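You operate a simulated robot arm through the tools that you are given. There is no shell and no other tool. Be economical: measure what you need, move in short steps, check, and stop when the job is done.

You are at the controls of a simulated two-armed robot. One attempt, no reset.

TASK
Send the parcel on the track and the one on the bench down their printed lanes.
Fine: both ride the rollers, the one on the track first; track off between the two and at the end; gate left down, lane arm left on the last lane; the other parcels stay. Set down upright: parcel.

The check looks at the end state, three seconds after you hand in, the way a careful person would. Anything else that was tipped, shoved, dropped, spilled or broken makes it a failure.

THE ROBOT
Two 7-joint arms with two-finger parallel grippers on one trunk, on a base that drives. Base frame: it is fixed to the floor where the robot stands at the start and does not move with it; the origin is under the middle of the robot, x ahead of it, y to its left, z up; the surface under the hand at the start is at about z = 87.8. Units: cm, rad, N and s.
The left shoulder is at the start at [5, 18.7, 116], the right one opposite. With the tool pointing down near the work surface each hand reaches from about 10 to 66 cm from the robot's upright axis, wherever it stands, measured 20 degrees to its own side. Places, roughly: holding gate [50, -20, 90]; parcel [25, -125, 50]; start of the roller track [50, -40, 90]; track switch [20, -50, 80]. Payload 3.43 kg a hand.
Tool frame (each hand has its own): the origin (TCP) lies between the finger pads and is the grasp point; the fingertips stand 3 cm ahead of it; z points along the fingers, y is the line along which they close. Largest opening 9.4 cm; finger width 2.8, thickness 1; the body of the gripper, 5 by 9.6 cm, starts 5.5 cm behind the TCP.
Orientation is told as [roll, pitch, yaw] about the base's x, y, z axes, in that order, counted from this pose: with the fingers straight down and closing along the base's y, the tool's x points along the base's -x, its y along +y and its z along -z.

THE INTERFACE
- The arms move only by the tool send_rows. It takes "left_increments", "right_increments" or both (then of equal length, played together; a hand with none holds still); each is a list of rows, each a list of 7 numbers: the shift along the tool's x, y, z in cm, then the turn, a rotation vector about the tool's x, y, z in rad, then the closure, from 0 (fully open) to 1 (shut). In form: [[tx, ty, tz, ax, ay, az, claw], ...]. A call has 1 to 8 rows; each row shifts and turns the commanded pose from where the row before left it, along the tool's axes as they then stand. A row lasts 0.2 s, in which the tool goes at most 5 cm and 0.15 rad; a call with a longer step from one row to the next is refused whole, and so is a gripper value outside its range. Where a pose cannot be reached the arm comes as near as it can. A force on the tool above 80 N (or 10 N above the force at the start of the call, whichever is more), or a blocked arm, ends the call early, and 0.2 s more pass. The fingers move at their own pace (about 15.3 cm/s each) and stop on an object; they squeeze with about 27 N. The grip force told is the motor's: it shows also when the fingers shut on nothing. Time passes only in rows, and 0.2 s behind the last, so rows that do not move let the fingers close. The reply holds the time, the measured pose of the TCP, the force on the tool along the base axes, the opening and the grip force, in the units named above and with some noise, with the torque about the TCP (base axes, N m) and any sound that the robot's microphone picked up.
- Cameras (640 x 400 px; columns grow to the right, rows downward): "scene" is now at [14.12, -3.87, 129]; the picture's right is [-0.49, -0.87, 0.00], its down [-0.69, 0.39, -0.61] and it looks along [0.53, -0.30, -0.80] (base axes); focal length 214 px, centre (320, 200). "left" rides on the left gripper at [7.6, -1.4, -10.3] in its tool frame; the picture's right is [0.18, 0.98, 0.00], its down [-0.75, 0.14, -0.64] and it looks along [-0.63, 0.12, 0.77] (tool axes); focal length 243 px, centre (320, 200). "right" rides on the right gripper at [7.6, 1.4, -10.2] in its tool frame; the picture's right is [-0.18, 0.98, 0.00], its down [-0.75, -0.14, -0.64] and it looks along [-0.63, -0.12, 0.77] (tool axes); focal length 243 px, centre (320, 200). There is no depth. A picture from a camera that has moved, and an enlarged one, comes with that camera's place and axes in the base frame and with its lens. The place of the scene camera against the robot may be out by one fixed shift of up to 2.5 cm in any direction.
- capture(camera): a new picture of that camera. The clock stands still meanwhile.
- lift_body(by): slides the trunk up (or, below 0, down) by that many cm; the arms and the scene camera ride with it, the base frame stays. It gives what a move gives, with no picture.
- roll_base(legs): drives the robot by 1 to 6 legs, each [ahead, left, turn to the left] in cm, cm and rad, along the robot's own axes; the way and the turn of a leg run together, so that a leg with both is an arc; at most 150 cm and 3.142 rad a leg. The arms and the cameras ride along, it lands a little off, and it stops where it bumps. It gives what a move gives.
- head_to(pan, tilt): turns the head with the scene camera to pan (to the left, within 1.396 rad either way) and tilt (down, from -0.506 to 1.204), counted from straight ahead of the robot. It gives what a move gives.
- enlarge(camera, box): a new picture of the part [left, top, right, bottom] of that camera's present view, enlarged. The clock stands still meanwhile.
- close_job(): hands the job in; it is judged then, once.

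Go step by step. Nothing tells you exact positions but the pictures and the camera data: compare them with the known pose of the tool, close in by small moves and look again before you grip or let go. The budget is 120 turns and 108 pictures, counting those below and the enlarged ones. Unless the task says otherwise, let go and move clear before handing in, and close with one line.

The tools are called by a JSON object that holds its "name" and its "arguments". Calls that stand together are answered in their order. send_rows: Moves the arms, as the interface text tells. Its arguments: {"type":"object","properties":{"left_increments":{"type":"array","items":{"type":"array","items":{"type":"number"}}},"right_increments":{"type":"array","items":{"type":"array","items":{"type":"number"}}}},"required":[]} The other tools are called the same way: lift_body (by) slides the trunk up or down; roll_base (legs) drives the base; head_to (pan, tilt) turns the head that bears the scene camera; capture (camera) takes a picture; enlarge (camera, box) takes an enlarged picture of a part of a camera's view; close_job () hands the job in.

At the start:

```text
clock: 0.0
left_eef_pos: [33.96, -2.62, 115.55]
left_tcp_rot: [-0.003, 0.0, 0.0]
left_force: [0.5, -0.4, 0.4]
left_ft_torque: [0.0, 0.02, 0.02]
left_grip_width: 9.39
left_gripper_force: 0.0
right_eef_pos: [29.9, -40.14, 111.09]
right_tcp_rot: [-0.001, -0.001, 0.001]
right_force: [-0.2, 0.7, 0.9]
right_ft_torque: [-0.01, -0.01, 0.02]
right_grip_width: 9.38
right_gripper_force: 0.0
trunk travel left (down, up): [-37.5, 5.7]
robot x, y, heading: [0.12, -0.02, 0.001]
head pan, tilt: [-0.513, 0.92]
```

scene: 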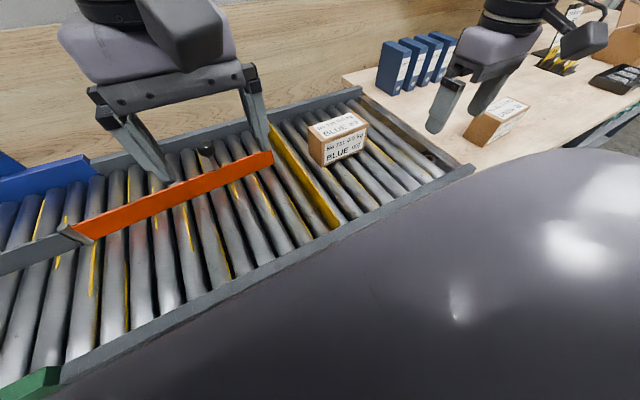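
right: 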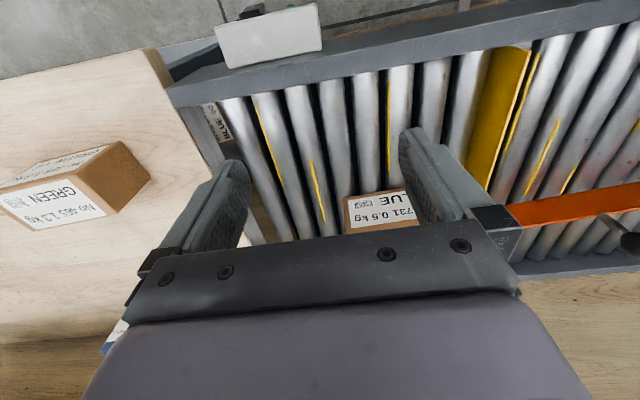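
left: 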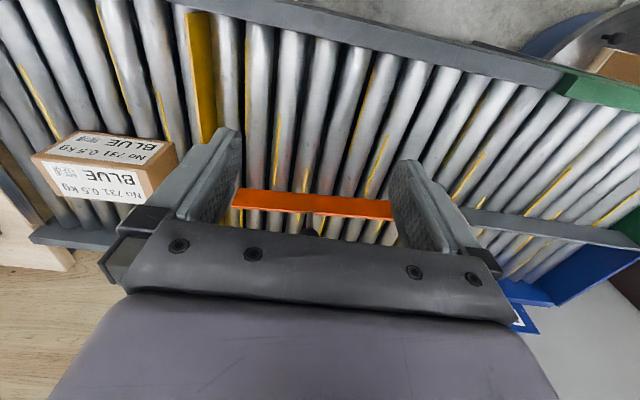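

I see a roller track along y with a BLUE parcel waiting behind a yellow gate, an orange lane arm, and a GREEN parcel on the bench. I'll look around before moving.

{"name": "head_to", "arguments": {"pan": -0.9, "tilt": 0.75}}

{"name": "capture", "arguments": {"camera": "scene"}}

{"name": "head_to", "arguments": {"pan": 0.5, "tilt": 0.75}}

{"name": "capture", "arguments": {"camera": "scene"}}

{"name": "enlarge", "arguments": {"camera": "right", "box": [180, 0, 420, 150]}}

```text
clock: 0.9
left_eef_pos: [33.97, -2.52, 115.41]
left_tcp_rot: [-0.003, 0.001, 0.001]
left_force: [-0.4, 0.2, -0.3]
left_ft_torque: [0.0, -0.01, 0.01]
left_grip_width: 9.41
left_gripper_force: 0.1
right_eef_pos: [29.92, -40.19, 111.12]
right_tcp_rot: [0.001, 0.0, 0.001]
right_force: [1.0, -0.2, 0.2]
right_ft_torque: [-0.03, 0.04, 0.0]
right_grip_width: 9.39
right_gripper_force: 0.0
trunk travel left (down, up): [-37.5, 5.7]
robot x, y, heading: [0.14, 0.1, 0.002]
head pan, tilt: [-0.901, 0.75]
```

```text
104 pictures are left
camera scene: at [12.79, -6.7, 130.33], right [-0.78, -0.62, 0.0], down [-0.42, 0.53, -0.73], along [0.45, -0.57, -0.68], focal length 214 px, centre (320, 200)
```

scene: 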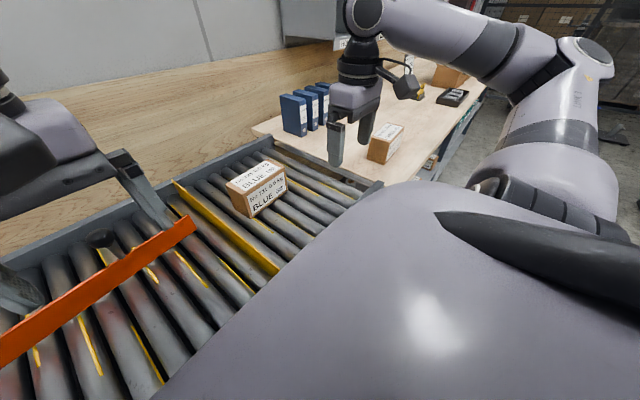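

```text
clock: 2.4
left_eef_pos: [34.08, -2.65, 115.45]
left_tcp_rot: [-0.002, -0.002, 0.0]
left_force: [0.0, 0.0, -0.1]
left_ft_torque: [-0.02, 0.0, -0.03]
left_grip_width: 9.39
left_gripper_force: 0.1
right_eef_pos: [29.93, -40.13, 110.95]
right_tcp_rot: [0.001, -0.002, -0.001]
right_force: [0.4, 0.2, -0.7]
right_ft_torque: [-0.02, -0.01, -0.01]
right_grip_width: 9.39
right_gripper_force: 0.1
trunk travel left (down, up): [-37.5, 5.7]
robot x, y, heading: [-0.09, -0.31, -0.002]
head pan, tilt: [0.499, 0.75]
```

```text
103 pictures are left
camera scene: at [14.92, 3.75, 130.34], right [0.48, -0.88, 0.0], down [-0.6, -0.33, -0.73], along [0.64, 0.35, -0.68], focal length 214 px, centre (320, 200)
```

scene: 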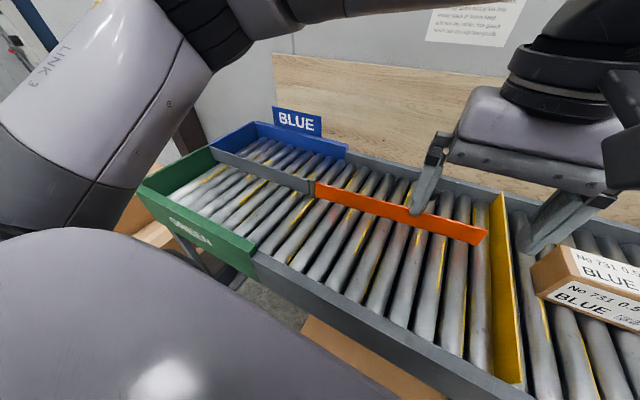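

```text
2.67 times, centred on (300, 75) of right
camera zoom: at [22.35, -38.73, 121.28], right [0.18, 0.98, 0.0], down [0.75, -0.14, 0.64], along [0.63, -0.12, -0.77], focal length 647 px, centre (373, 533)
```

zoom: 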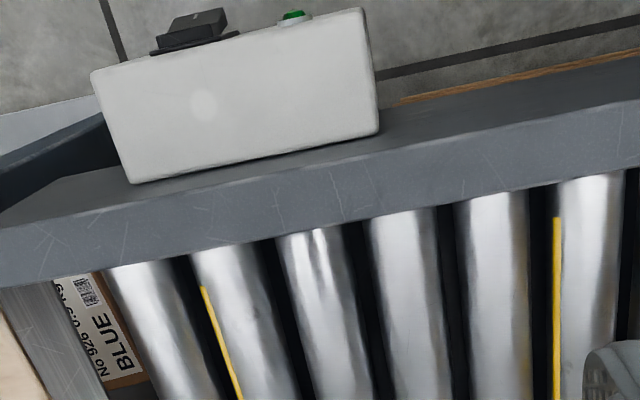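

The lanes are BLUE (far) and GREEN (near) at the left end, and the switch box is on the near rail. I'll read the wall notice and inspect the right-hand side.

{"name": "head_to", "arguments": {"pan": 0.3, "tilt": 0.2}}

{"name": "capture", "arguments": {"camera": "scene"}}

{"name": "head_to", "arguments": {"pan": -1.35, "tilt": 0.5}}

{"name": "capture", "arguments": {"camera": "scene"}}

```text
clock: 3.4
left_eef_pos: [34.02, -2.64, 115.39]
left_tcp_rot: [0.0, 0.001, 0.0]
left_force: [0.0, 0.5, 0.4]
left_ft_torque: [0.0, -0.01, 0.0]
left_grip_width: 9.44
left_gripper_force: 0.0
right_eef_pos: [30.03, -40.23, 111.01]
right_tcp_rot: [0.0, 0.001, -0.002]
right_force: [-0.2, -1.0, -0.5]
right_ft_torque: [-0.01, 0.02, 0.03]
right_grip_width: 9.39
right_gripper_force: 0.0
trunk travel left (down, up): [-37.5, 5.7]
robot x, y, heading: [-0.03, 0.24, -0.001]
head pan, tilt: [0.3, 0.201]
```

```text
101 pictures are left
camera scene: at [16.54, 2.55, 135.29], right [0.3, -0.96, 0.0], down [-0.19, -0.06, -0.98], along [0.94, 0.29, -0.2], focal length 214 px, centre (320, 200)
```

scene: 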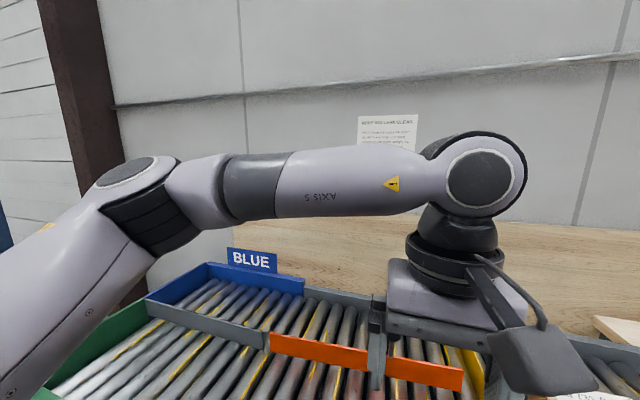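

```text
clock: 5.1
left_eef_pos: [34.06, -2.55, 115.49]
left_tcp_rot: [-0.002, 0.0, 0.0]
left_force: [0.5, -0.4, -0.2]
left_ft_torque: [-0.01, 0.0, -0.02]
left_grip_width: 9.41
left_gripper_force: 0.0
right_eef_pos: [29.96, -40.09, 111.01]
right_tcp_rot: [0.0, -0.001, -0.001]
right_force: [-0.3, 0.5, -0.4]
right_ft_torque: [-0.01, 0.0, 0.0]
right_grip_width: 9.39
right_gripper_force: 0.1
trunk travel left (down, up): [-37.5, 5.7]
robot x, y, heading: [0.14, 0.35, -0.001]
head pan, tilt: [-1.349, 0.499]
```

```text
100 pictures are left
camera scene: at [9.65, -9.08, 132.53], right [-0.98, -0.22, 0.0], down [-0.11, 0.47, -0.88], along [0.19, -0.86, -0.48], focal length 214 px, centre (320, 200)
```

scene: 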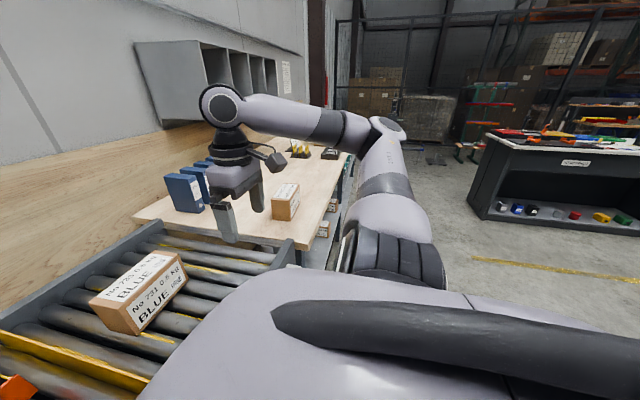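

{"name": "enlarge", "arguments": {"camera": "scene", "box": [220, 120, 400, 280]}}

{"name": "head_to", "arguments": {"pan": -0.4, "tilt": 0.0}}

{"name": "capture", "arguments": {"camera": "scene"}}

{"name": "head_to", "arguments": {"pan": 0.3, "tilt": 0.2}}

{"name": "enlarge", "arguments": {"camera": "scene", "box": [345, 105, 430, 160]}}

```text
2.50 times, centred on (310, 200) of scene
camera zoom: at [9.65, -9.08, 132.53], right [-0.98, -0.22, 0.0], down [-0.11, 0.47, -0.88], along [0.19, -0.86, -0.48], focal length 536 px, centre (345, 200)
```

zoom: 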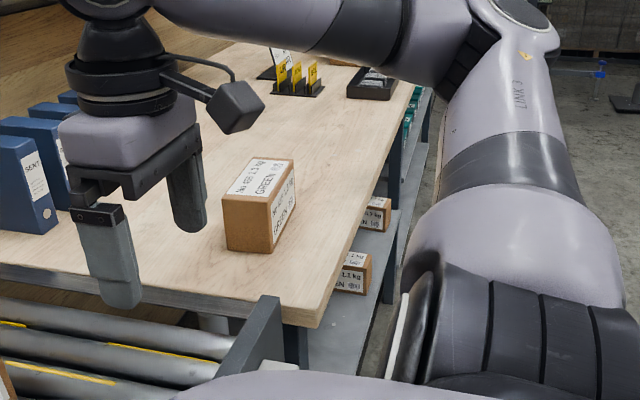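

```text
clock: 6.3
left_eef_pos: [34.08, -2.74, 115.53]
left_tcp_rot: [-0.001, 0.0, 0.0]
left_force: [-0.4, 0.3, 0.1]
left_ft_torque: [0.01, 0.02, 0.02]
left_grip_width: 9.41
left_gripper_force: 0.1
right_eef_pos: [29.96, -40.01, 110.94]
right_tcp_rot: [0.001, -0.001, 0.0]
right_force: [0.4, -0.1, 0.0]
right_ft_torque: [0.01, 0.0, 0.01]
right_grip_width: 9.38
right_gripper_force: 0.0
trunk travel left (down, up): [-37.5, 5.7]
robot x, y, heading: [-0.05, -0.07, -0.003]
head pan, tilt: [-0.4, 0.0]
```

```text
98 pictures are left
camera scene: at [15.93, -3.72, 137.14], right [-0.39, -0.92, 0.0], down [0.0, 0.0, -1.0], along [0.92, -0.39, 0.0], focal length 214 px, centre (320, 200)
```

scene: 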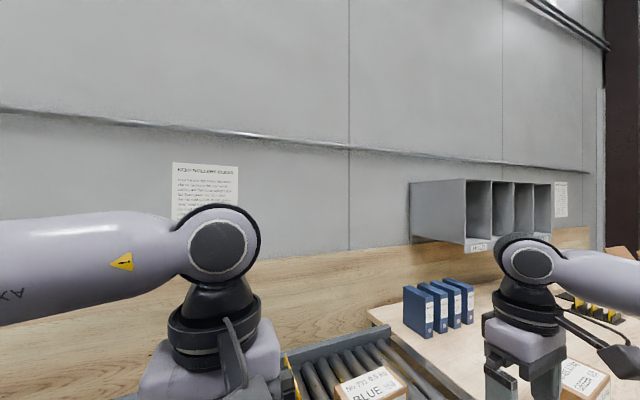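

```text
clock: 7.4
left_eef_pos: [33.96, -2.73, 115.39]
left_tcp_rot: [-0.003, 0.0, -0.001]
left_force: [0.1, -0.3, 0.1]
left_ft_torque: [-0.02, -0.01, 0.0]
left_grip_width: 9.37
left_gripper_force: 0.2
right_eef_pos: [29.88, -40.14, 111.07]
right_tcp_rot: [0.001, 0.0, 0.0]
right_force: [0.1, 0.2, -0.6]
right_ft_torque: [0.02, 0.02, 0.0]
right_grip_width: 9.41
right_gripper_force: 0.1
trunk travel left (down, up): [-37.5, 5.7]
robot x, y, heading: [0.02, 0.06, 0.004]
head pan, tilt: [0.3, 0.201]
```

```text
7.27 times, centred on (388, 132) of scene
camera zoom: at [16.54, 2.54, 135.3], right [0.29, -0.96, 0.0], down [-0.19, -0.06, -0.98], along [0.94, 0.29, -0.2], focal length 1560 px, centre (-171, 691)
```

zoom: 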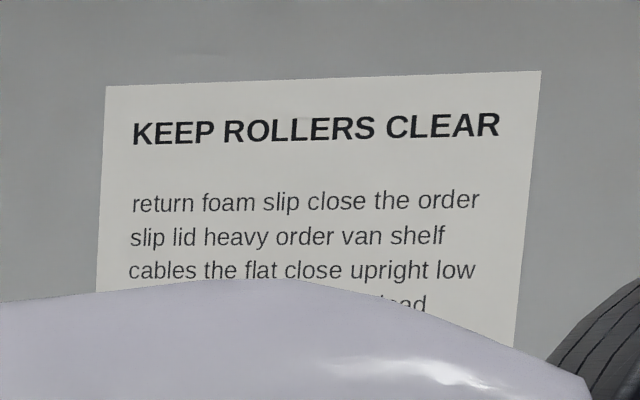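

The notice is filler text. The bench parcel is GREEN and the shelf parcels stay put. Now I'll look closely at the gate, lane arm and switch.

{"name": "enlarge", "arguments": {"camera": "left", "box": [150, 0, 410, 250]}}

{"name": "enlarge", "arguments": {"camera": "right", "box": [440, 0, 640, 270]}}

{"name": "head_to", "arguments": {"pan": -0.3, "tilt": 0.9}}

{"name": "capture", "arguments": {"camera": "scene"}}

{"name": "enlarge", "arguments": {"camera": "scene", "box": [150, 100, 400, 260]}}

```text
1.60 times, centred on (280, 125) of left
camera zoom: at [26.46, -4.13, 125.62], right [-0.18, 0.98, 0.0], down [0.75, 0.14, 0.64], along [0.63, 0.12, -0.77], focal length 388 px, centre (384, 320)
```

zoom: 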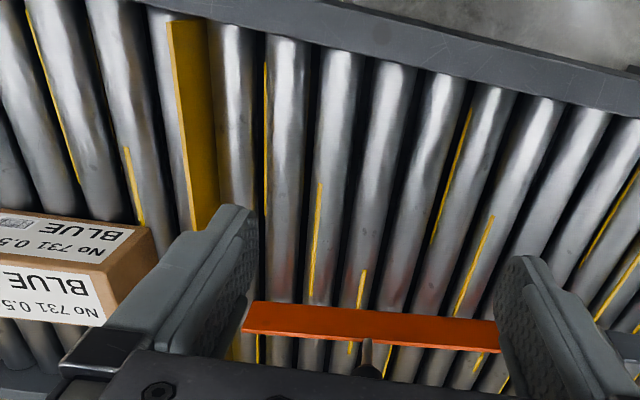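

```text
1.48 times, centred on (540, 135) of right
camera zoom: at [22.35, -38.73, 121.28], right [0.18, 0.98, 0.0], down [0.75, -0.14, 0.64], along [0.63, -0.12, -0.77], focal length 359 px, centre (-6, 296)
```

zoom: 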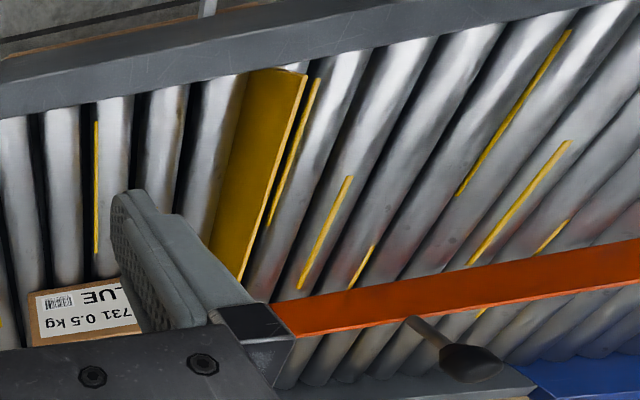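

```text
clock: 8.4
left_eef_pos: [34.11, -2.71, 115.48]
left_tcp_rot: [-0.003, 0.0, -0.003]
left_force: [-0.4, -0.9, 0.1]
left_ft_torque: [-0.01, -0.01, 0.01]
left_grip_width: 9.41
left_gripper_force: 0.0
right_eef_pos: [29.95, -40.17, 111.06]
right_tcp_rot: [0.0, -0.001, -0.001]
right_force: [0.2, 0.3, 0.0]
right_ft_torque: [-0.03, 0.01, -0.03]
right_grip_width: 9.39
right_gripper_force: 0.2
trunk travel left (down, up): [-37.5, 5.7]
robot x, y, heading: [0.07, -0.03, 0.003]
head pan, tilt: [-0.3, 0.901]
```

```text
94 pictures are left
camera scene: at [14.86, -2.44, 129.15], right [-0.3, -0.96, 0.0], down [-0.75, 0.23, -0.62], along [0.59, -0.18, -0.78], focal length 214 px, centre (320, 200)
```

scene: 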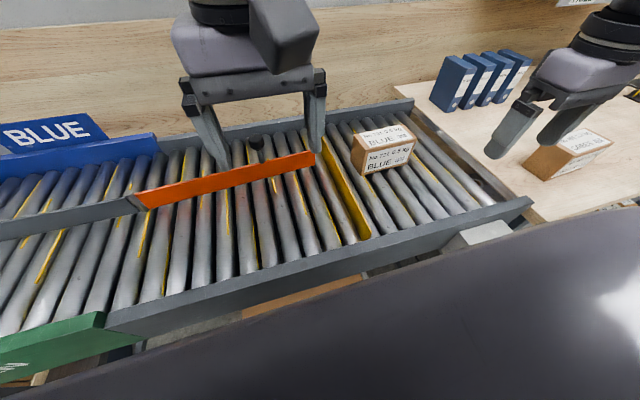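

```text
2.50 times, centred on (275, 180) of scene
camera zoom: at [14.86, -2.44, 129.15], right [-0.3, -0.96, 0.0], down [-0.75, 0.23, -0.62], along [0.59, -0.18, -0.78], focal length 536 px, centre (432, 250)
```

zoom: 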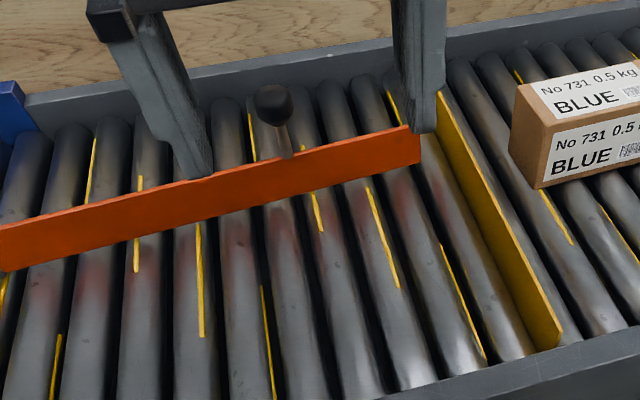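

The gate is a yellow plate standing across the rollers, and the orange arm pivots at the divider and carries a black knob. I'll move the right hand back so its camera can see the switch box's front.

{"name": "send_rows", "arguments": {"right_increments": [[3, -2.5, 0, 0, 0, 0, 0], [3, -2.5, 0, 0, 0, 0, 0], [3, -2.5, 0, 0, 0, 0, 0], [3, -2.5, 0, 0, 0, 0, 0], [2, 0, 0, 0, 0, 0, 0]]}}

{"name": "capture", "arguments": {"camera": "right"}}

{"name": "capture", "arguments": {"camera": "scene"}}

```text
clock: 9.6
left_eef_pos: [34.01, -2.72, 115.48]
left_tcp_rot: [0.0, 0.0, 0.001]
left_force: [0.1, -0.1, 0.5]
left_ft_torque: [-0.02, -0.02, 0.04]
left_grip_width: 9.37
left_gripper_force: 0.1
right_eef_pos: [16.22, -50.07, 111.03]
right_tcp_rot: [0.002, 0.0, 0.001]
right_force: [-0.6, -0.2, -0.1]
right_ft_torque: [0.03, 0.0, -0.01]
right_grip_width: 9.4
right_gripper_force: 0.1
trunk travel left (down, up): [-37.5, 5.7]
robot x, y, heading: [-0.03, 0.15, -0.002]
head pan, tilt: [-0.3, 0.901]
```

```text
92 pictures are left
camera right: at [8.57, -48.63, 121.32], right [0.18, 0.98, 0.0], down [0.75, -0.14, 0.64], along [0.63, -0.12, -0.77], focal length 243 px, centre (320, 200)
```

right: 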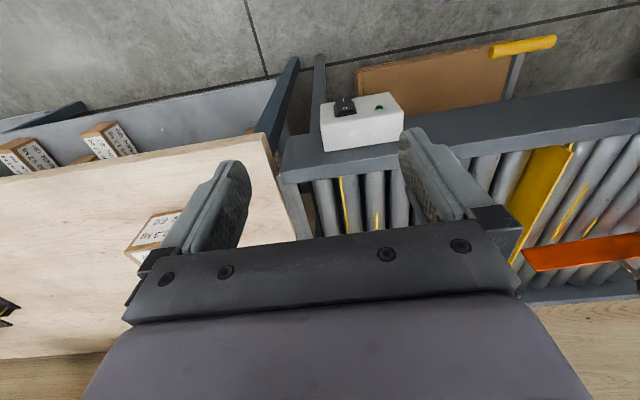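

```text
91 pictures are left
camera scene: at [14.81, -2.4, 129.15], right [-0.3, -0.96, 0.0], down [-0.75, 0.23, -0.62], along [0.59, -0.18, -0.78], focal length 214 px, centre (320, 200)
```

scene: 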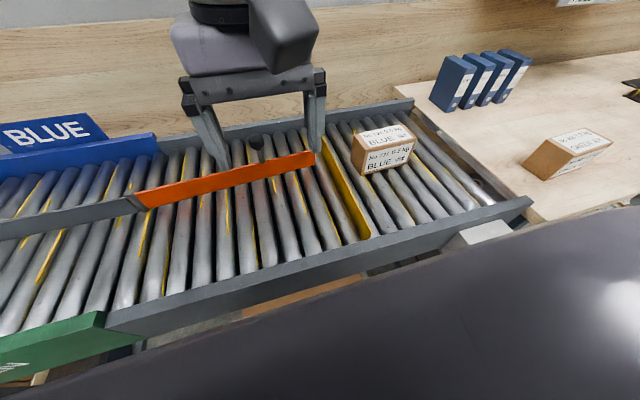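

There is a yellow handle on a lever below the near rail by the gate, plus the rocker with a green lamp on the switch box. I'll enlarge both.

{"name": "enlarge", "arguments": {"camera": "right", "box": [300, 70, 420, 160]}}

{"name": "enlarge", "arguments": {"camera": "right", "box": [340, 10, 640, 200]}}

```text
4.44 times, centred on (360, 115) of right
camera zoom: at [8.57, -48.63, 121.32], right [0.18, 0.98, 0.0], down [0.75, -0.14, 0.64], along [0.63, -0.12, -0.77], focal length 1078 px, centre (142, 578)
```

zoom: 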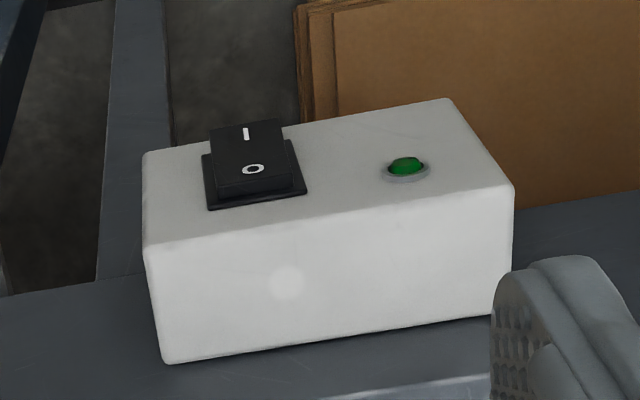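

```text
2.11 times, centred on (490, 105) of right
camera zoom: at [8.57, -48.63, 121.32], right [0.18, 0.98, 0.0], down [0.75, -0.14, 0.64], along [0.63, -0.12, -0.77], focal length 511 px, centre (-38, 400)
```

zoom: 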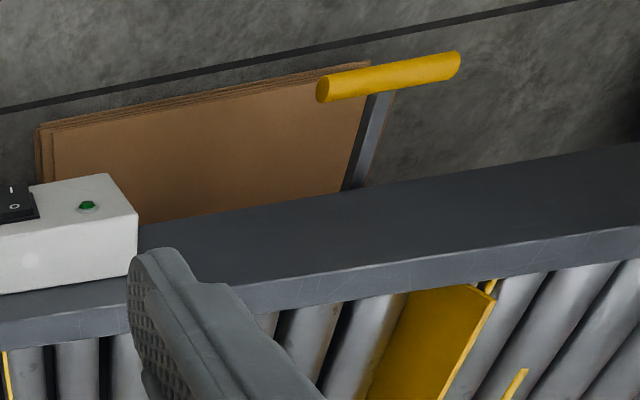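

Rocker (I / O) and lamp are on the box, and the gate has a hand lever. I'll bring the right-hand camera nearer to the lever and box for a better view.

{"name": "send_rows", "arguments": {"right_increments": [[1, 4, 2, 0, 0, 0, 0], [1, 4, 2, 0, 0, 0, 0], [1, 4, 2, 0, 0, 0, 0], [1, 3, 2, 0, 0, 0, 0]]}}

{"name": "capture", "arguments": {"camera": "right"}}

```text
clock: 10.6
left_eef_pos: [33.92, -2.79, 115.51]
left_tcp_rot: [-0.001, 0.004, 0.0]
left_force: [-0.7, 0.0, 0.3]
left_ft_torque: [0.02, 0.02, 0.01]
left_grip_width: 9.42
left_gripper_force: 0.1
right_eef_pos: [15.99, -41.68, 106.34]
right_tcp_rot: [0.001, -0.001, 0.001]
right_force: [-0.1, -0.5, 0.2]
right_ft_torque: [-0.01, 0.01, -0.03]
right_grip_width: 9.4
right_gripper_force: 0.1
right hand out of reach, approached as far as the arm can: row 3, 4
trunk travel left (down, up): [-37.5, 5.7]
robot x, y, heading: [-0.23, -0.39, -0.001]
head pan, tilt: [-0.3, 0.901]
```

```text
88 pictures are left
camera right: at [8.23, -40.29, 116.77], right [0.18, 0.98, 0.0], down [0.75, -0.14, 0.64], along [0.63, -0.12, -0.77], focal length 243 px, centre (320, 200)
```

right: 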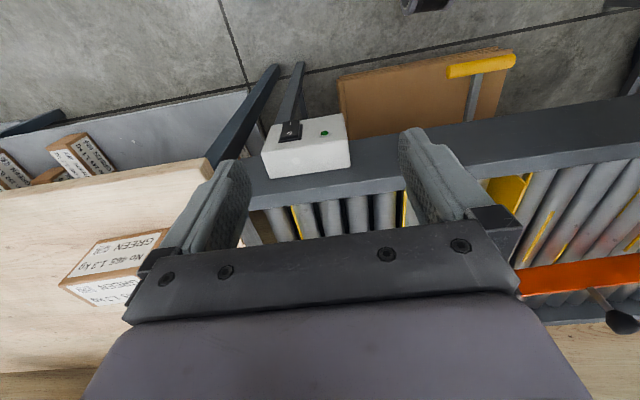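

{"name": "enlarge", "arguments": {"camera": "right", "box": [245, 100, 365, 190]}}

```text
4.44 times, centred on (305, 145) of right
camera zoom: at [8.23, -40.29, 116.77], right [0.18, 0.98, 0.0], down [0.75, -0.14, 0.64], along [0.63, -0.12, -0.77], focal length 1078 px, centre (387, 444)
```

zoom: 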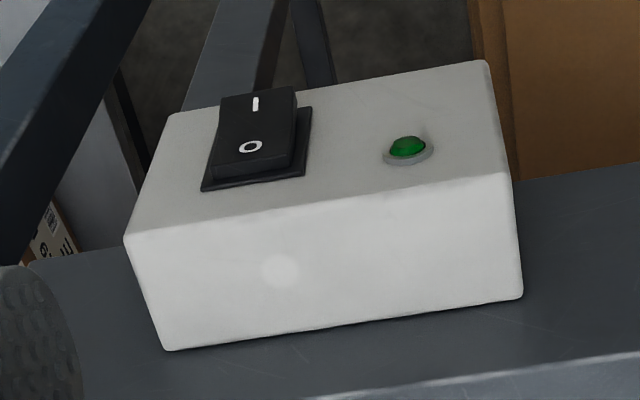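

The switch face is vertical at x≈23 (I at z≈81.8, O at z≈84, y≈-47.5) and needs a +x push, which will be easier from further back. First the lane arm: I'll bring the left hand toward its knob.

{"name": "send_rows", "arguments": {"left_increments": [[-4, 0, 0, 0, 0, 0, 0], [-4, 0, 0, 0, 0, 0, 0], [-4, 0, 0, 0, 0, 0, 0], [-2, 0, 0, 0, 0, 0, 0]]}}

{"name": "capture", "arguments": {"camera": "left"}}

{"name": "head_to", "arguments": {"pan": 0.0, "tilt": 0.75}}

{"name": "capture", "arguments": {"camera": "scene"}}

```text
clock: 11.6
left_eef_pos: [47.96, -2.87, 115.3]
left_tcp_rot: [0.002, 0.0, -0.001]
left_force: [0.0, -1.1, 0.6]
left_ft_torque: [-0.01, 0.01, 0.05]
left_grip_width: 9.39
left_gripper_force: 0.0
right_eef_pos: [15.72, -41.76, 106.54]
right_tcp_rot: [0.001, 0.002, -0.001]
right_force: [-0.6, -0.2, 0.6]
right_ft_torque: [-0.01, -0.03, 0.01]
right_grip_width: 9.39
right_gripper_force: 0.1
trunk travel left (down, up): [-37.5, 5.7]
robot x, y, heading: [-0.01, 0.16, -0.0]
head pan, tilt: [-0.3, 0.901]
```

```text
86 pictures are left
camera left: at [40.41, -4.2, 125.52], right [-0.18, 0.98, 0.0], down [0.75, 0.14, 0.64], along [0.63, 0.12, -0.77], focal length 243 px, centre (320, 200)
```

left: 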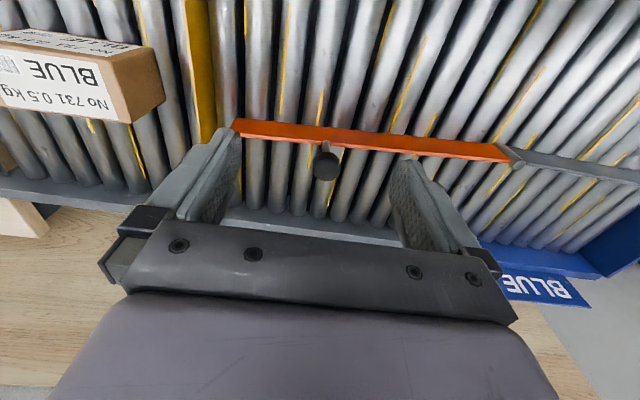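

```text
clock: 12.4
left_eef_pos: [47.96, -2.75, 115.4]
left_tcp_rot: [-0.002, 0.0, -0.001]
left_force: [0.1, 0.2, 0.5]
left_ft_torque: [-0.06, -0.02, 0.02]
left_grip_width: 9.4
left_gripper_force: 0.2
right_eef_pos: [15.77, -41.7, 106.53]
right_tcp_rot: [0.002, 0.0, 0.0]
right_force: [0.5, 0.3, -0.2]
right_ft_torque: [-0.01, -0.01, 0.0]
right_grip_width: 9.39
right_gripper_force: 0.1
trunk travel left (down, up): [-37.5, 5.7]
robot x, y, heading: [0.01, 0.07, 0.0]
head pan, tilt: [0.0, 0.75]
```

```text
85 pictures are left
camera scene: at [15.93, -0.22, 130.33], right [0.0, -1.0, 0.0], down [-0.68, 0.0, -0.73], along [0.73, 0.0, -0.68], focal length 214 px, centre (320, 200)
```

scene: 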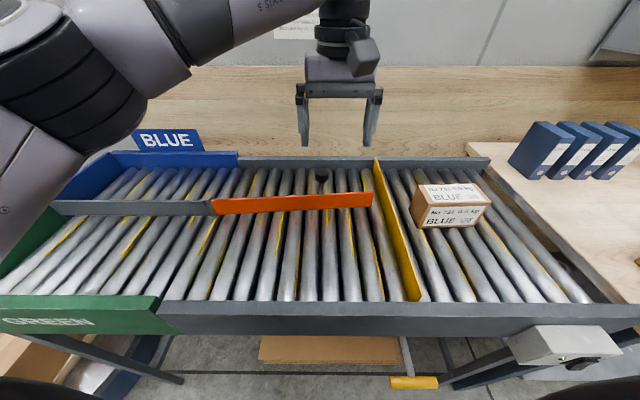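

The knob is near (55, -0.7, 102). I'll move the left hand over it, then look before descending.

{"name": "send_rows", "arguments": {"left_increments": [[-3.5, 1, 2, 0, 0, 0, 0], [-3.5, 1.1, 2, 0, 0, 0, 0], [0, 0, 2, 0, 0, 0, 0]]}}

{"name": "capture", "arguments": {"camera": "left"}}

{"name": "enlarge", "arguments": {"camera": "scene", "box": [200, 80, 440, 230]}}

```text
clock: 13.2
left_eef_pos: [54.86, -0.5, 109.38]
left_tcp_rot: [-0.001, 0.0, 0.0]
left_force: [0.3, 0.1, -0.3]
left_ft_torque: [-0.01, -0.01, -0.02]
left_grip_width: 9.39
left_gripper_force: 0.0
right_eef_pos: [15.77, -41.65, 106.59]
right_tcp_rot: [0.003, 0.001, 0.0]
right_force: [-0.2, 0.3, 0.7]
right_ft_torque: [0.02, 0.02, -0.01]
right_grip_width: 9.42
right_gripper_force: 0.0
trunk travel left (down, up): [-37.5, 5.7]
robot x, y, heading: [-0.14, -0.36, 0.006]
head pan, tilt: [0.0, 0.75]
```

```text
84 pictures are left
camera left: at [47.32, -1.98, 119.53], right [-0.18, 0.98, 0.0], down [0.75, 0.14, 0.64], along [0.63, 0.12, -0.77], focal length 243 px, centre (320, 200)
```

left: 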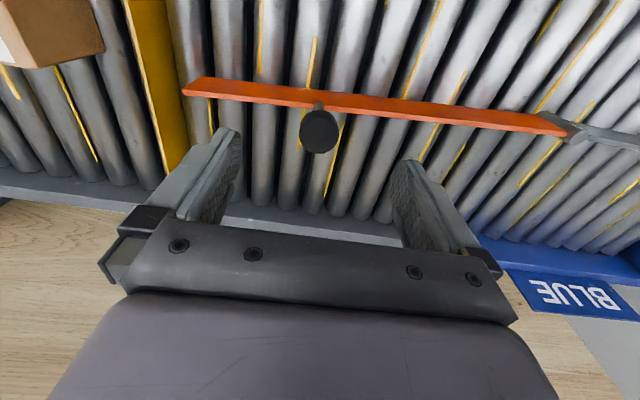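

```text
2.67 times, centred on (320, 155) of scene
camera zoom: at [15.94, -0.18, 130.34], right [0.0, -1.0, 0.0], down [-0.68, 0.0, -0.73], along [0.73, 0.0, -0.68], focal length 572 px, centre (320, 320)
```

zoom: 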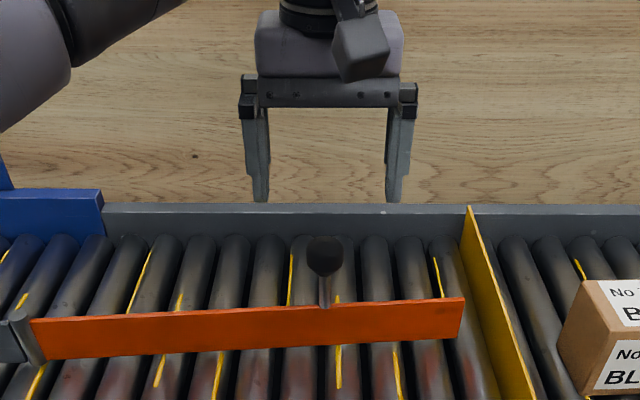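

The knob ball is at about (56, -0.4, 100). I'll descend around it and grip.

{"name": "send_rows", "arguments": {"left_increments": [[-1.1, 0, 3.3, 0, 0, 0, 0], [0, 0, 3.3, 0, 0, 0, 0], [0, 0, 3.0, 0, 0, 0, 0], [0, 0, 0, 0, 0, 0, 0]]}}

{"name": "capture", "arguments": {"camera": "left"}}

{"name": "enlarge", "arguments": {"camera": "scene", "box": [200, 80, 440, 230]}}

```text
clock: 14.2
left_eef_pos: [56.12, -0.72, 99.59]
left_tcp_rot: [-0.003, -0.001, 0.0]
left_force: [0.3, -0.2, 1.1]
left_ft_torque: [-0.03, 0.01, 0.02]
left_grip_width: 9.39
left_gripper_force: 0.0
right_eef_pos: [15.87, -41.66, 106.53]
right_tcp_rot: [0.002, 0.001, 0.0]
right_force: [-0.4, -0.1, 0.4]
right_ft_torque: [-0.02, -0.01, 0.01]
right_grip_width: 9.39
right_gripper_force: 0.1
trunk travel left (down, up): [-37.5, 5.7]
robot x, y, heading: [-0.15, -0.22, -0.004]
head pan, tilt: [0.0, 0.75]
```

```text
82 pictures are left
camera left: at [48.66, -2.11, 109.82], right [-0.18, 0.98, 0.0], down [0.75, 0.14, 0.64], along [0.63, 0.12, -0.77], focal length 243 px, centre (320, 200)
```

left: 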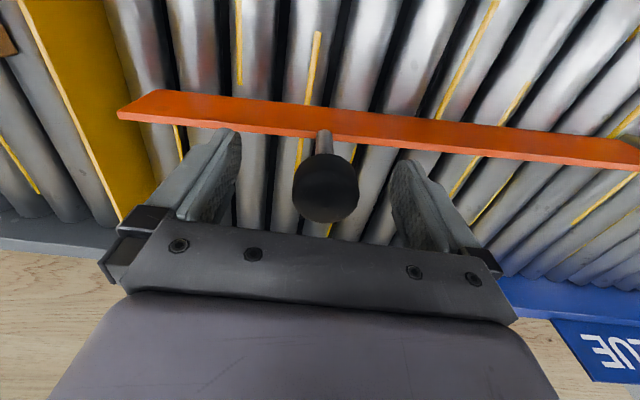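

```text
2.67 times, centred on (320, 155) of scene
camera zoom: at [15.92, -0.21, 130.34], right [0.0, -1.0, 0.0], down [-0.68, 0.0, -0.73], along [0.73, 0.0, -0.68], focal length 572 px, centre (320, 320)
```

zoom: 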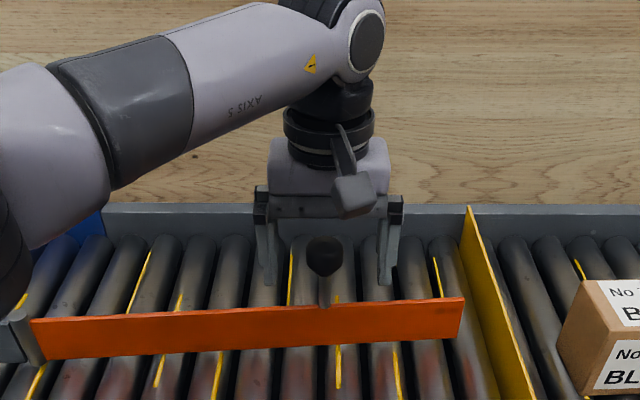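

The knob is between the fingers. Closing on it.

{"name": "send_rows", "arguments": {"left_increments": [[0, 0, 0.3, 0, 0, 0, 0.5], [0, 0, 0, 0, 0, 0, 1], [0, 0, 0, 0, 0, 0, 1], [0, 0, 0, 0, 0, 0, 1]]}}

```text
clock: 15.2
left_eef_pos: [56.24, -0.52, 99.51]
left_tcp_rot: [0.001, 0.001, 0.003]
left_force: [0.1, 11.5, 1.5]
left_ft_torque: [0.34, -0.21, -0.11]
left_grip_width: 3.31
left_gripper_force: 45.4
right_eef_pos: [15.75, -41.52, 106.53]
right_tcp_rot: [-0.001, 0.001, 0.001]
right_force: [0.6, 0.2, 0.1]
right_ft_torque: [0.0, 0.01, 0.01]
right_grip_width: 9.36
right_gripper_force: 0.2
trunk travel left (down, up): [-37.5, 5.7]
robot x, y, heading: [-0.23, -0.09, 0.001]
head pan, tilt: [0.0, 0.75]
```

Gripped. Now swing the arm toward the near side (−x), to open the far BLUE lane, watching the force.

{"name": "send_rows", "arguments": {"left_increments": [[1.5, -0.1, 0, 0, 0, 0, 1], [1.5, 0, 0, 0, 0, 0, 1], [1.5, 0, 0, 0, 0, 0, 1], [1.5, 0.1, 0, 0, 0, 0, 1], [1.5, 0.3, 0, 0, 0, 0, 1]]}}

{"name": "capture", "arguments": {"camera": "scene"}}

```text
clock: 16.4
left_eef_pos: [48.64, 0.02, 99.48]
left_tcp_rot: [-0.002, 0.002, 0.001]
left_force: [5.0, 17.3, -3.9]
left_ft_torque: [-0.12, -0.33, -0.59]
left_grip_width: 3.3
left_gripper_force: 44.5
right_eef_pos: [15.75, -41.52, 106.69]
right_tcp_rot: [0.0, 0.003, -0.001]
right_force: [-0.3, -0.2, -1.0]
right_ft_torque: [0.02, 0.02, 0.0]
right_grip_width: 9.41
right_gripper_force: 0.0
trunk travel left (down, up): [-37.5, 5.7]
robot x, y, heading: [0.2, -0.45, 0.002]
head pan, tilt: [0.0, 0.75]
```

```text
80 pictures are left
camera scene: at [16.01, -0.01, 130.32], right [0.0, -1.0, 0.0], down [-0.68, 0.0, -0.73], along [0.73, 0.0, -0.68], focal length 214 px, centre (320, 200)
```

scene: 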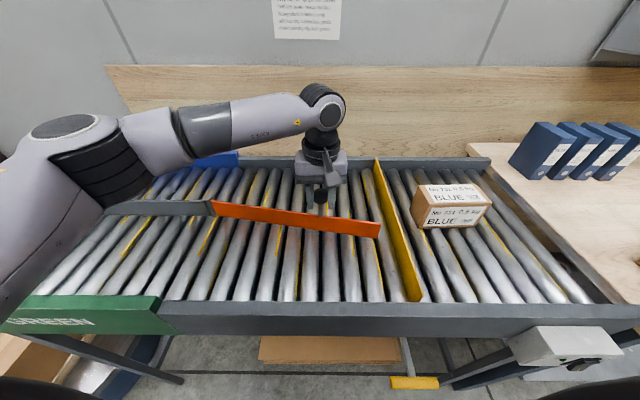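

The arm swings freely. Continuing toward the near rail.

{"name": "send_rows", "arguments": {"left_increments": [[1.4, 0.3, 0, 0, 0, 0, 1], [1.4, 0.35, 0, 0, 0, 0, 1], [1.4, 0.45, 0, 0, 0, 0, 1], [1.3, 0.5, 0, 0, 0, 0, 1]]}}

{"name": "capture", "arguments": {"camera": "scene"}}

```text
clock: 17.4
left_eef_pos: [43.3, 1.43, 99.52]
left_tcp_rot: [0.0, 0.001, -0.001]
left_force: [9.8, 17.0, -12.4]
left_ft_torque: [-0.11, -0.28, -0.63]
left_grip_width: 3.34
left_gripper_force: 45.0
right_eef_pos: [15.94, -41.43, 106.51]
right_tcp_rot: [0.001, 0.001, 0.002]
right_force: [-0.5, 0.6, 0.1]
right_ft_torque: [0.03, 0.02, 0.01]
right_grip_width: 9.38
right_gripper_force: 0.0
trunk travel left (down, up): [-37.5, 5.7]
robot x, y, heading: [-0.49, 0.39, 0.002]
head pan, tilt: [0.0, 0.75]
```

```text
79 pictures are left
camera scene: at [16.12, 0.0, 130.3], right [0.0, -1.0, 0.0], down [-0.68, 0.0, -0.73], along [0.73, 0.0, -0.68], focal length 214 px, centre (320, 200)
```

scene: 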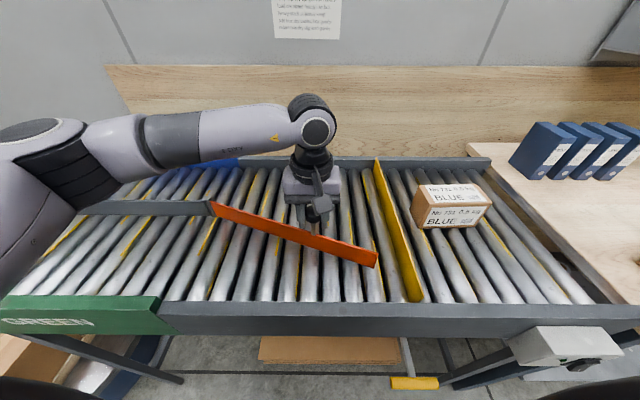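

{"name": "send_rows", "arguments": {"left_increments": [[1.2, 0.55, 0, 0, 0, 0, 1], [1.2, 0.6, 0, 0, 0, 0, 1], [1.2, 0.65, 0, 0, 0, 0, 1]]}}

{"name": "capture", "arguments": {"camera": "scene"}}

```text
clock: 18.2
left_eef_pos: [39.69, 3.14, 99.44]
left_tcp_rot: [-0.003, 0.0, 0.002]
left_force: [7.3, 13.3, -10.0]
left_ft_torque: [-0.22, -0.15, -0.25]
left_grip_width: 3.35
left_gripper_force: 44.9
right_eef_pos: [15.92, -41.64, 106.56]
right_tcp_rot: [-0.001, 0.003, 0.0]
right_force: [-0.5, -0.4, 0.7]
right_ft_torque: [0.02, 0.01, 0.03]
right_grip_width: 9.38
right_gripper_force: 0.1
trunk travel left (down, up): [-37.5, 5.7]
robot x, y, heading: [-0.11, 0.1, 0.0]
head pan, tilt: [0.0, 0.75]
```

```text
78 pictures are left
camera scene: at [16.08, -0.04, 130.32], right [0.0, -1.0, 0.0], down [-0.68, 0.0, -0.73], along [0.73, 0.0, -0.68], focal length 214 px, centre (320, 200)
```

scene: 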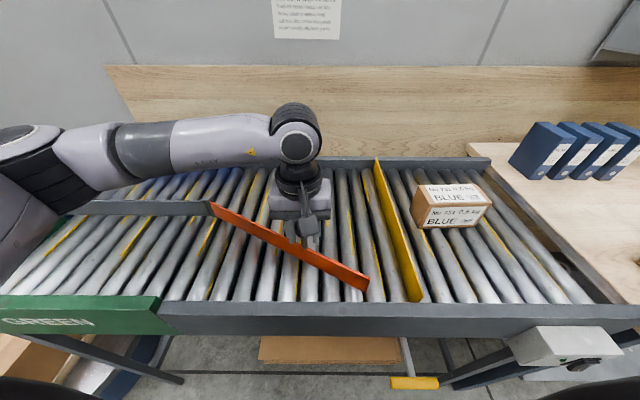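

{"name": "send_rows", "arguments": {"left_increments": [[1.0, 0.6, 0, 0, 0, 0, 1], [1.0, 0.65, 0, 0, 0, 0, 1], [0.5, 0.3, 0, 0, 0, 0, 1]]}}

{"name": "capture", "arguments": {"camera": "scene"}}

```text
clock: 19.0
left_eef_pos: [38.04, 4.04, 99.54]
left_tcp_rot: [-0.014, -0.013, 0.008]
left_force: [49.8, -27.2, -8.0]
left_ft_torque: [-0.3, 0.64, 0.18]
left_grip_width: 3.32
left_gripper_force: 45.1
right_eef_pos: [16.32, -42.04, 106.27]
right_tcp_rot: [0.007, 0.008, -0.001]
right_force: [-0.7, -0.5, -0.2]
right_ft_torque: [0.02, 0.0, 0.0]
right_grip_width: 9.4
right_gripper_force: 0.0
trunk travel left (down, up): [-37.5, 5.7]
robot x, y, heading: [0.04, 0.46, -0.003]
head pan, tilt: [0.0, 0.75]
```

```text
77 pictures are left
camera scene: at [16.63, -0.6, 130.24], right [0.0, -1.0, 0.0], down [-0.69, 0.0, -0.73], along [0.73, 0.0, -0.69], focal length 214 px, centre (320, 200)
```

scene: 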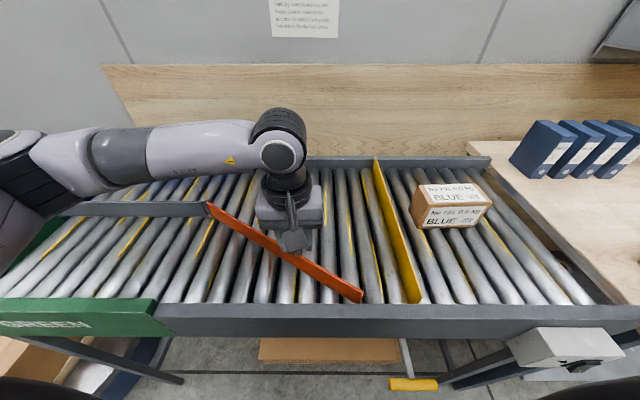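

The arm is at its near stop: the BLUE lane is set. I'll ease off, release and lift clear.

{"name": "send_rows", "arguments": {"left_increments": [[-0.6, -0.5, 0, 0, 0, 0, 1], [0, 0, 0, 0, 0, 0, 0], [0, 0, 0, 0, 0, 0, 0], [0, 0, -3, 0, 0, 0, 0], [0, 0, -5, 0, 0, 0, 0], [0, 0, -5, 0, 0, 0, 0], [0, 0, -4, 0, 0, 0, 0]]}}

{"name": "capture", "arguments": {"camera": "scene"}}

```text
clock: 20.6
left_eef_pos: [37.48, 4.11, 116.58]
left_tcp_rot: [0.0, 0.003, 0.0]
left_force: [0.5, 0.8, 0.0]
left_ft_torque: [0.0, 0.0, 0.01]
left_grip_width: 9.4
left_gripper_force: 0.2
right_eef_pos: [15.78, -41.77, 106.49]
right_tcp_rot: [0.001, -0.001, 0.0]
right_force: [0.4, 0.0, 0.7]
right_ft_torque: [0.02, -0.01, 0.01]
right_grip_width: 9.4
right_gripper_force: 0.0
trunk travel left (down, up): [-37.5, 5.7]
robot x, y, heading: [-0.05, 0.22, 0.005]
head pan, tilt: [0.0, 0.75]
```

```text
76 pictures are left
camera scene: at [15.9, -0.22, 130.34], right [0.0, -1.0, 0.0], down [-0.68, 0.0, -0.73], along [0.73, 0.0, -0.68], focal length 214 px, centre (320, 200)
```

scene: 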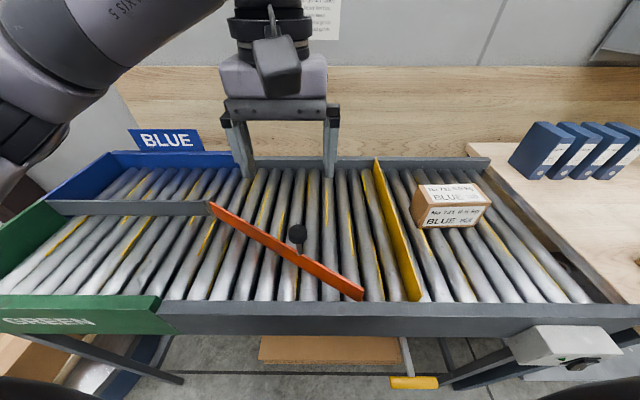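

The lane arm is set to BLUE. Now I'll back up 20 cm to work the gate lever and switch.

{"name": "roll_base", "arguments": {"legs": [[-20, 0, 0]]}}

{"name": "head_to", "arguments": {"pan": -0.6, "tilt": 0.9}}

{"name": "capture", "arguments": {"camera": "scene"}}

{"name": "capture", "arguments": {"camera": "right"}}

```text
clock: 22.2
left_eef_pos: [17.62, 4.11, 116.52]
left_tcp_rot: [-0.003, 0.001, 0.001]
left_force: [0.1, -0.4, 0.8]
left_ft_torque: [-0.04, -0.03, 0.0]
left_grip_width: 9.4
left_gripper_force: 0.0
right_eef_pos: [-4.2, -41.7, 106.56]
right_tcp_rot: [0.003, 0.0, 0.003]
right_force: [-0.9, 0.0, -0.1]
right_ft_torque: [-0.03, 0.0, 0.01]
right_grip_width: 9.39
right_gripper_force: 0.1
trunk travel left (down, up): [-37.5, 5.7]
robot x, y, heading: [-19.74, 0.01, 0.007]
head pan, tilt: [0.0, 0.75]
```

```text
clock: 23.2
left_eef_pos: [17.6, 4.18, 116.52]
left_tcp_rot: [-0.002, 0.001, 0.001]
left_force: [0.5, -0.9, -0.6]
left_ft_torque: [-0.03, 0.03, 0.01]
left_grip_width: 9.41
left_gripper_force: 0.0
right_eef_pos: [-4.07, -41.76, 106.46]
right_tcp_rot: [0.001, 0.0, 0.001]
right_force: [0.3, 0.9, -0.8]
right_ft_torque: [-0.04, 0.01, -0.01]
right_grip_width: 9.36
right_gripper_force: 0.1
trunk travel left (down, up): [-37.5, 5.7]
robot x, y, heading: [-19.72, 0.21, 0.001]
head pan, tilt: [-0.6, 0.901]
```

```text
75 pictures are left
camera scene: at [-6.07, -4.47, 129.15], right [-0.56, -0.83, 0.0], down [-0.65, 0.44, -0.62], along [0.51, -0.35, -0.78], focal length 214 px, centre (320, 200)
```

scene: 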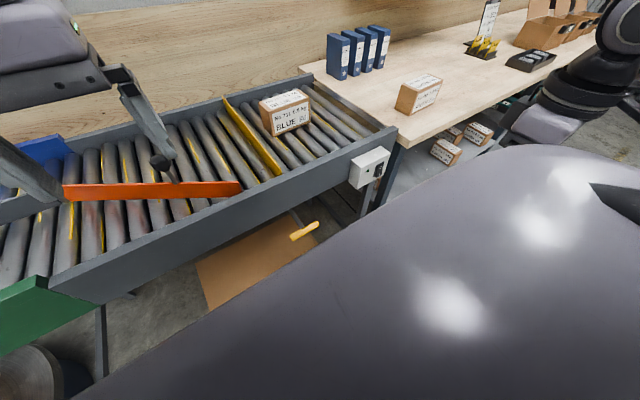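

```text
74 pictures are left
camera right: at [-11.71, -40.28, 116.8], right [0.18, 0.98, 0.0], down [0.75, -0.14, 0.64], along [0.63, -0.12, -0.77], focal length 243 px, centre (320, 200)
```

right: 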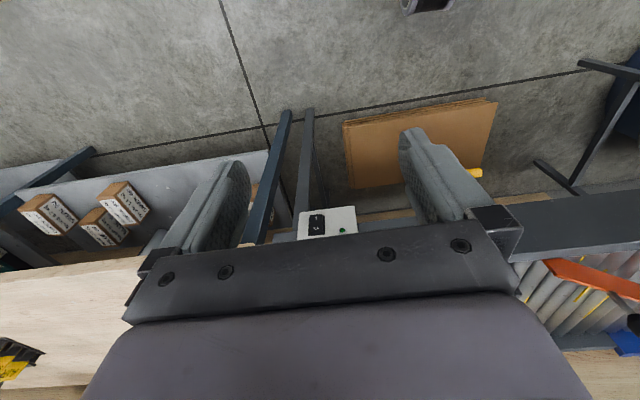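

{"name": "enlarge", "arguments": {"camera": "scene", "box": [190, 80, 350, 270]}}

```text
2.11 times, centred on (270, 175) of scene
camera zoom: at [-6.07, -4.47, 129.15], right [-0.56, -0.83, 0.0], down [-0.65, 0.44, -0.62], along [0.51, -0.35, -0.78], focal length 452 px, centre (425, 253)
```

zoom: 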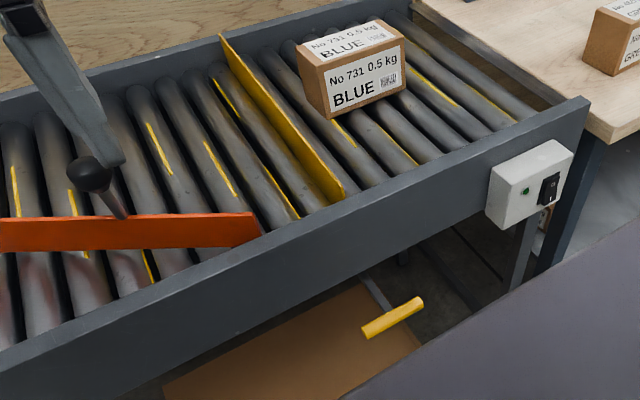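

The lever comes out low at about (20.5, -18, 76). I'll turn the left hand 90° so its fingers close along x, and bring it over the handle.

{"name": "send_rows", "arguments": {"left_increments": [[0, -3, 0, 0, 0, 0.15, 0], [0, -3, 0, 0, 0, 0.15, 0], [0, -3, 0, 0, 0, 0.15, 0], [0, 0, 0, 0, 0, 0.15, 0], [0, 0, 0, 0, 0, 0.15, 0], [0, 0, 0, 0, 0, 0.15, 0], [0, 0, 0, 0, 0, 0.15, 0], [0, 0, 0, 0, 0, 0.15, 0]]}}

{"name": "send_rows", "arguments": {"left_increments": [[0, 0, 0, 0, 0, 0.15, 0], [0, 0, 0, 0, 0, 0.15, 0], [0, 0, 0, 0, 0, 0.07, 0]]}}

{"name": "capture", "arguments": {"camera": "left"}}

```text
clock: 25.0
left_eef_pos: [16.4, -4.73, 116.51]
left_tcp_rot: [-0.003, -0.002, -1.202]
left_force: [0.8, 0.3, 0.7]
left_ft_torque: [-0.02, 0.01, 0.02]
left_grip_width: 9.38
left_gripper_force: 0.2
right_eef_pos: [-4.12, -41.65, 106.55]
right_tcp_rot: [0.002, 0.0, 0.0]
right_force: [0.1, -0.2, -0.4]
right_ft_torque: [-0.02, -0.02, 0.01]
right_grip_width: 9.41
right_gripper_force: 0.1
trunk travel left (down, up): [-37.5, 5.7]
robot x, y, heading: [-19.58, 0.04, 0.001]
head pan, tilt: [-0.6, 0.901]
```

```text
clock: 25.8
left_eef_pos: [12.8, -2.69, 115.91]
left_tcp_rot: [-0.001, -0.001, -1.567]
left_force: [-0.6, 0.1, -0.3]
left_ft_torque: [0.01, 0.01, 0.01]
left_grip_width: 9.39
left_gripper_force: 0.0
left hand out of reach, approached as far as the arm can: row 2, 3
right_eef_pos: [-4.1, -41.74, 106.52]
right_tcp_rot: [0.002, -0.001, 0.001]
right_force: [0.1, 0.1, 0.0]
right_ft_torque: [0.03, 0.01, 0.01]
right_grip_width: 9.38
right_gripper_force: 0.0
trunk travel left (down, up): [-37.5, 5.7]
robot x, y, heading: [-20.33, 0.31, -0.0]
head pan, tilt: [-0.6, 0.901]
```

```text
72 pictures are left
camera left: at [11.36, 4.95, 126.17], right [0.98, 0.19, 0.0], down [0.14, -0.75, 0.64], along [0.12, -0.63, -0.77], focal length 243 px, centre (320, 200)
```

left: 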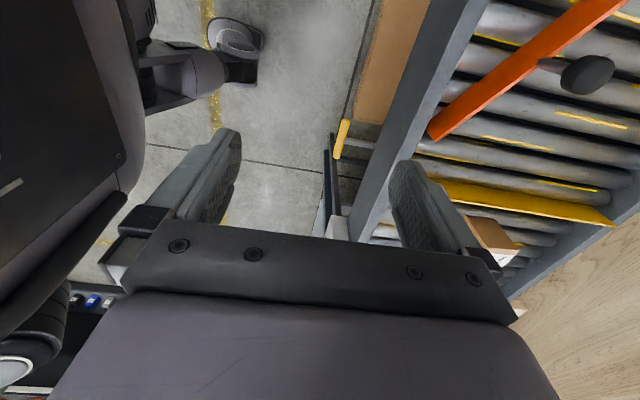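

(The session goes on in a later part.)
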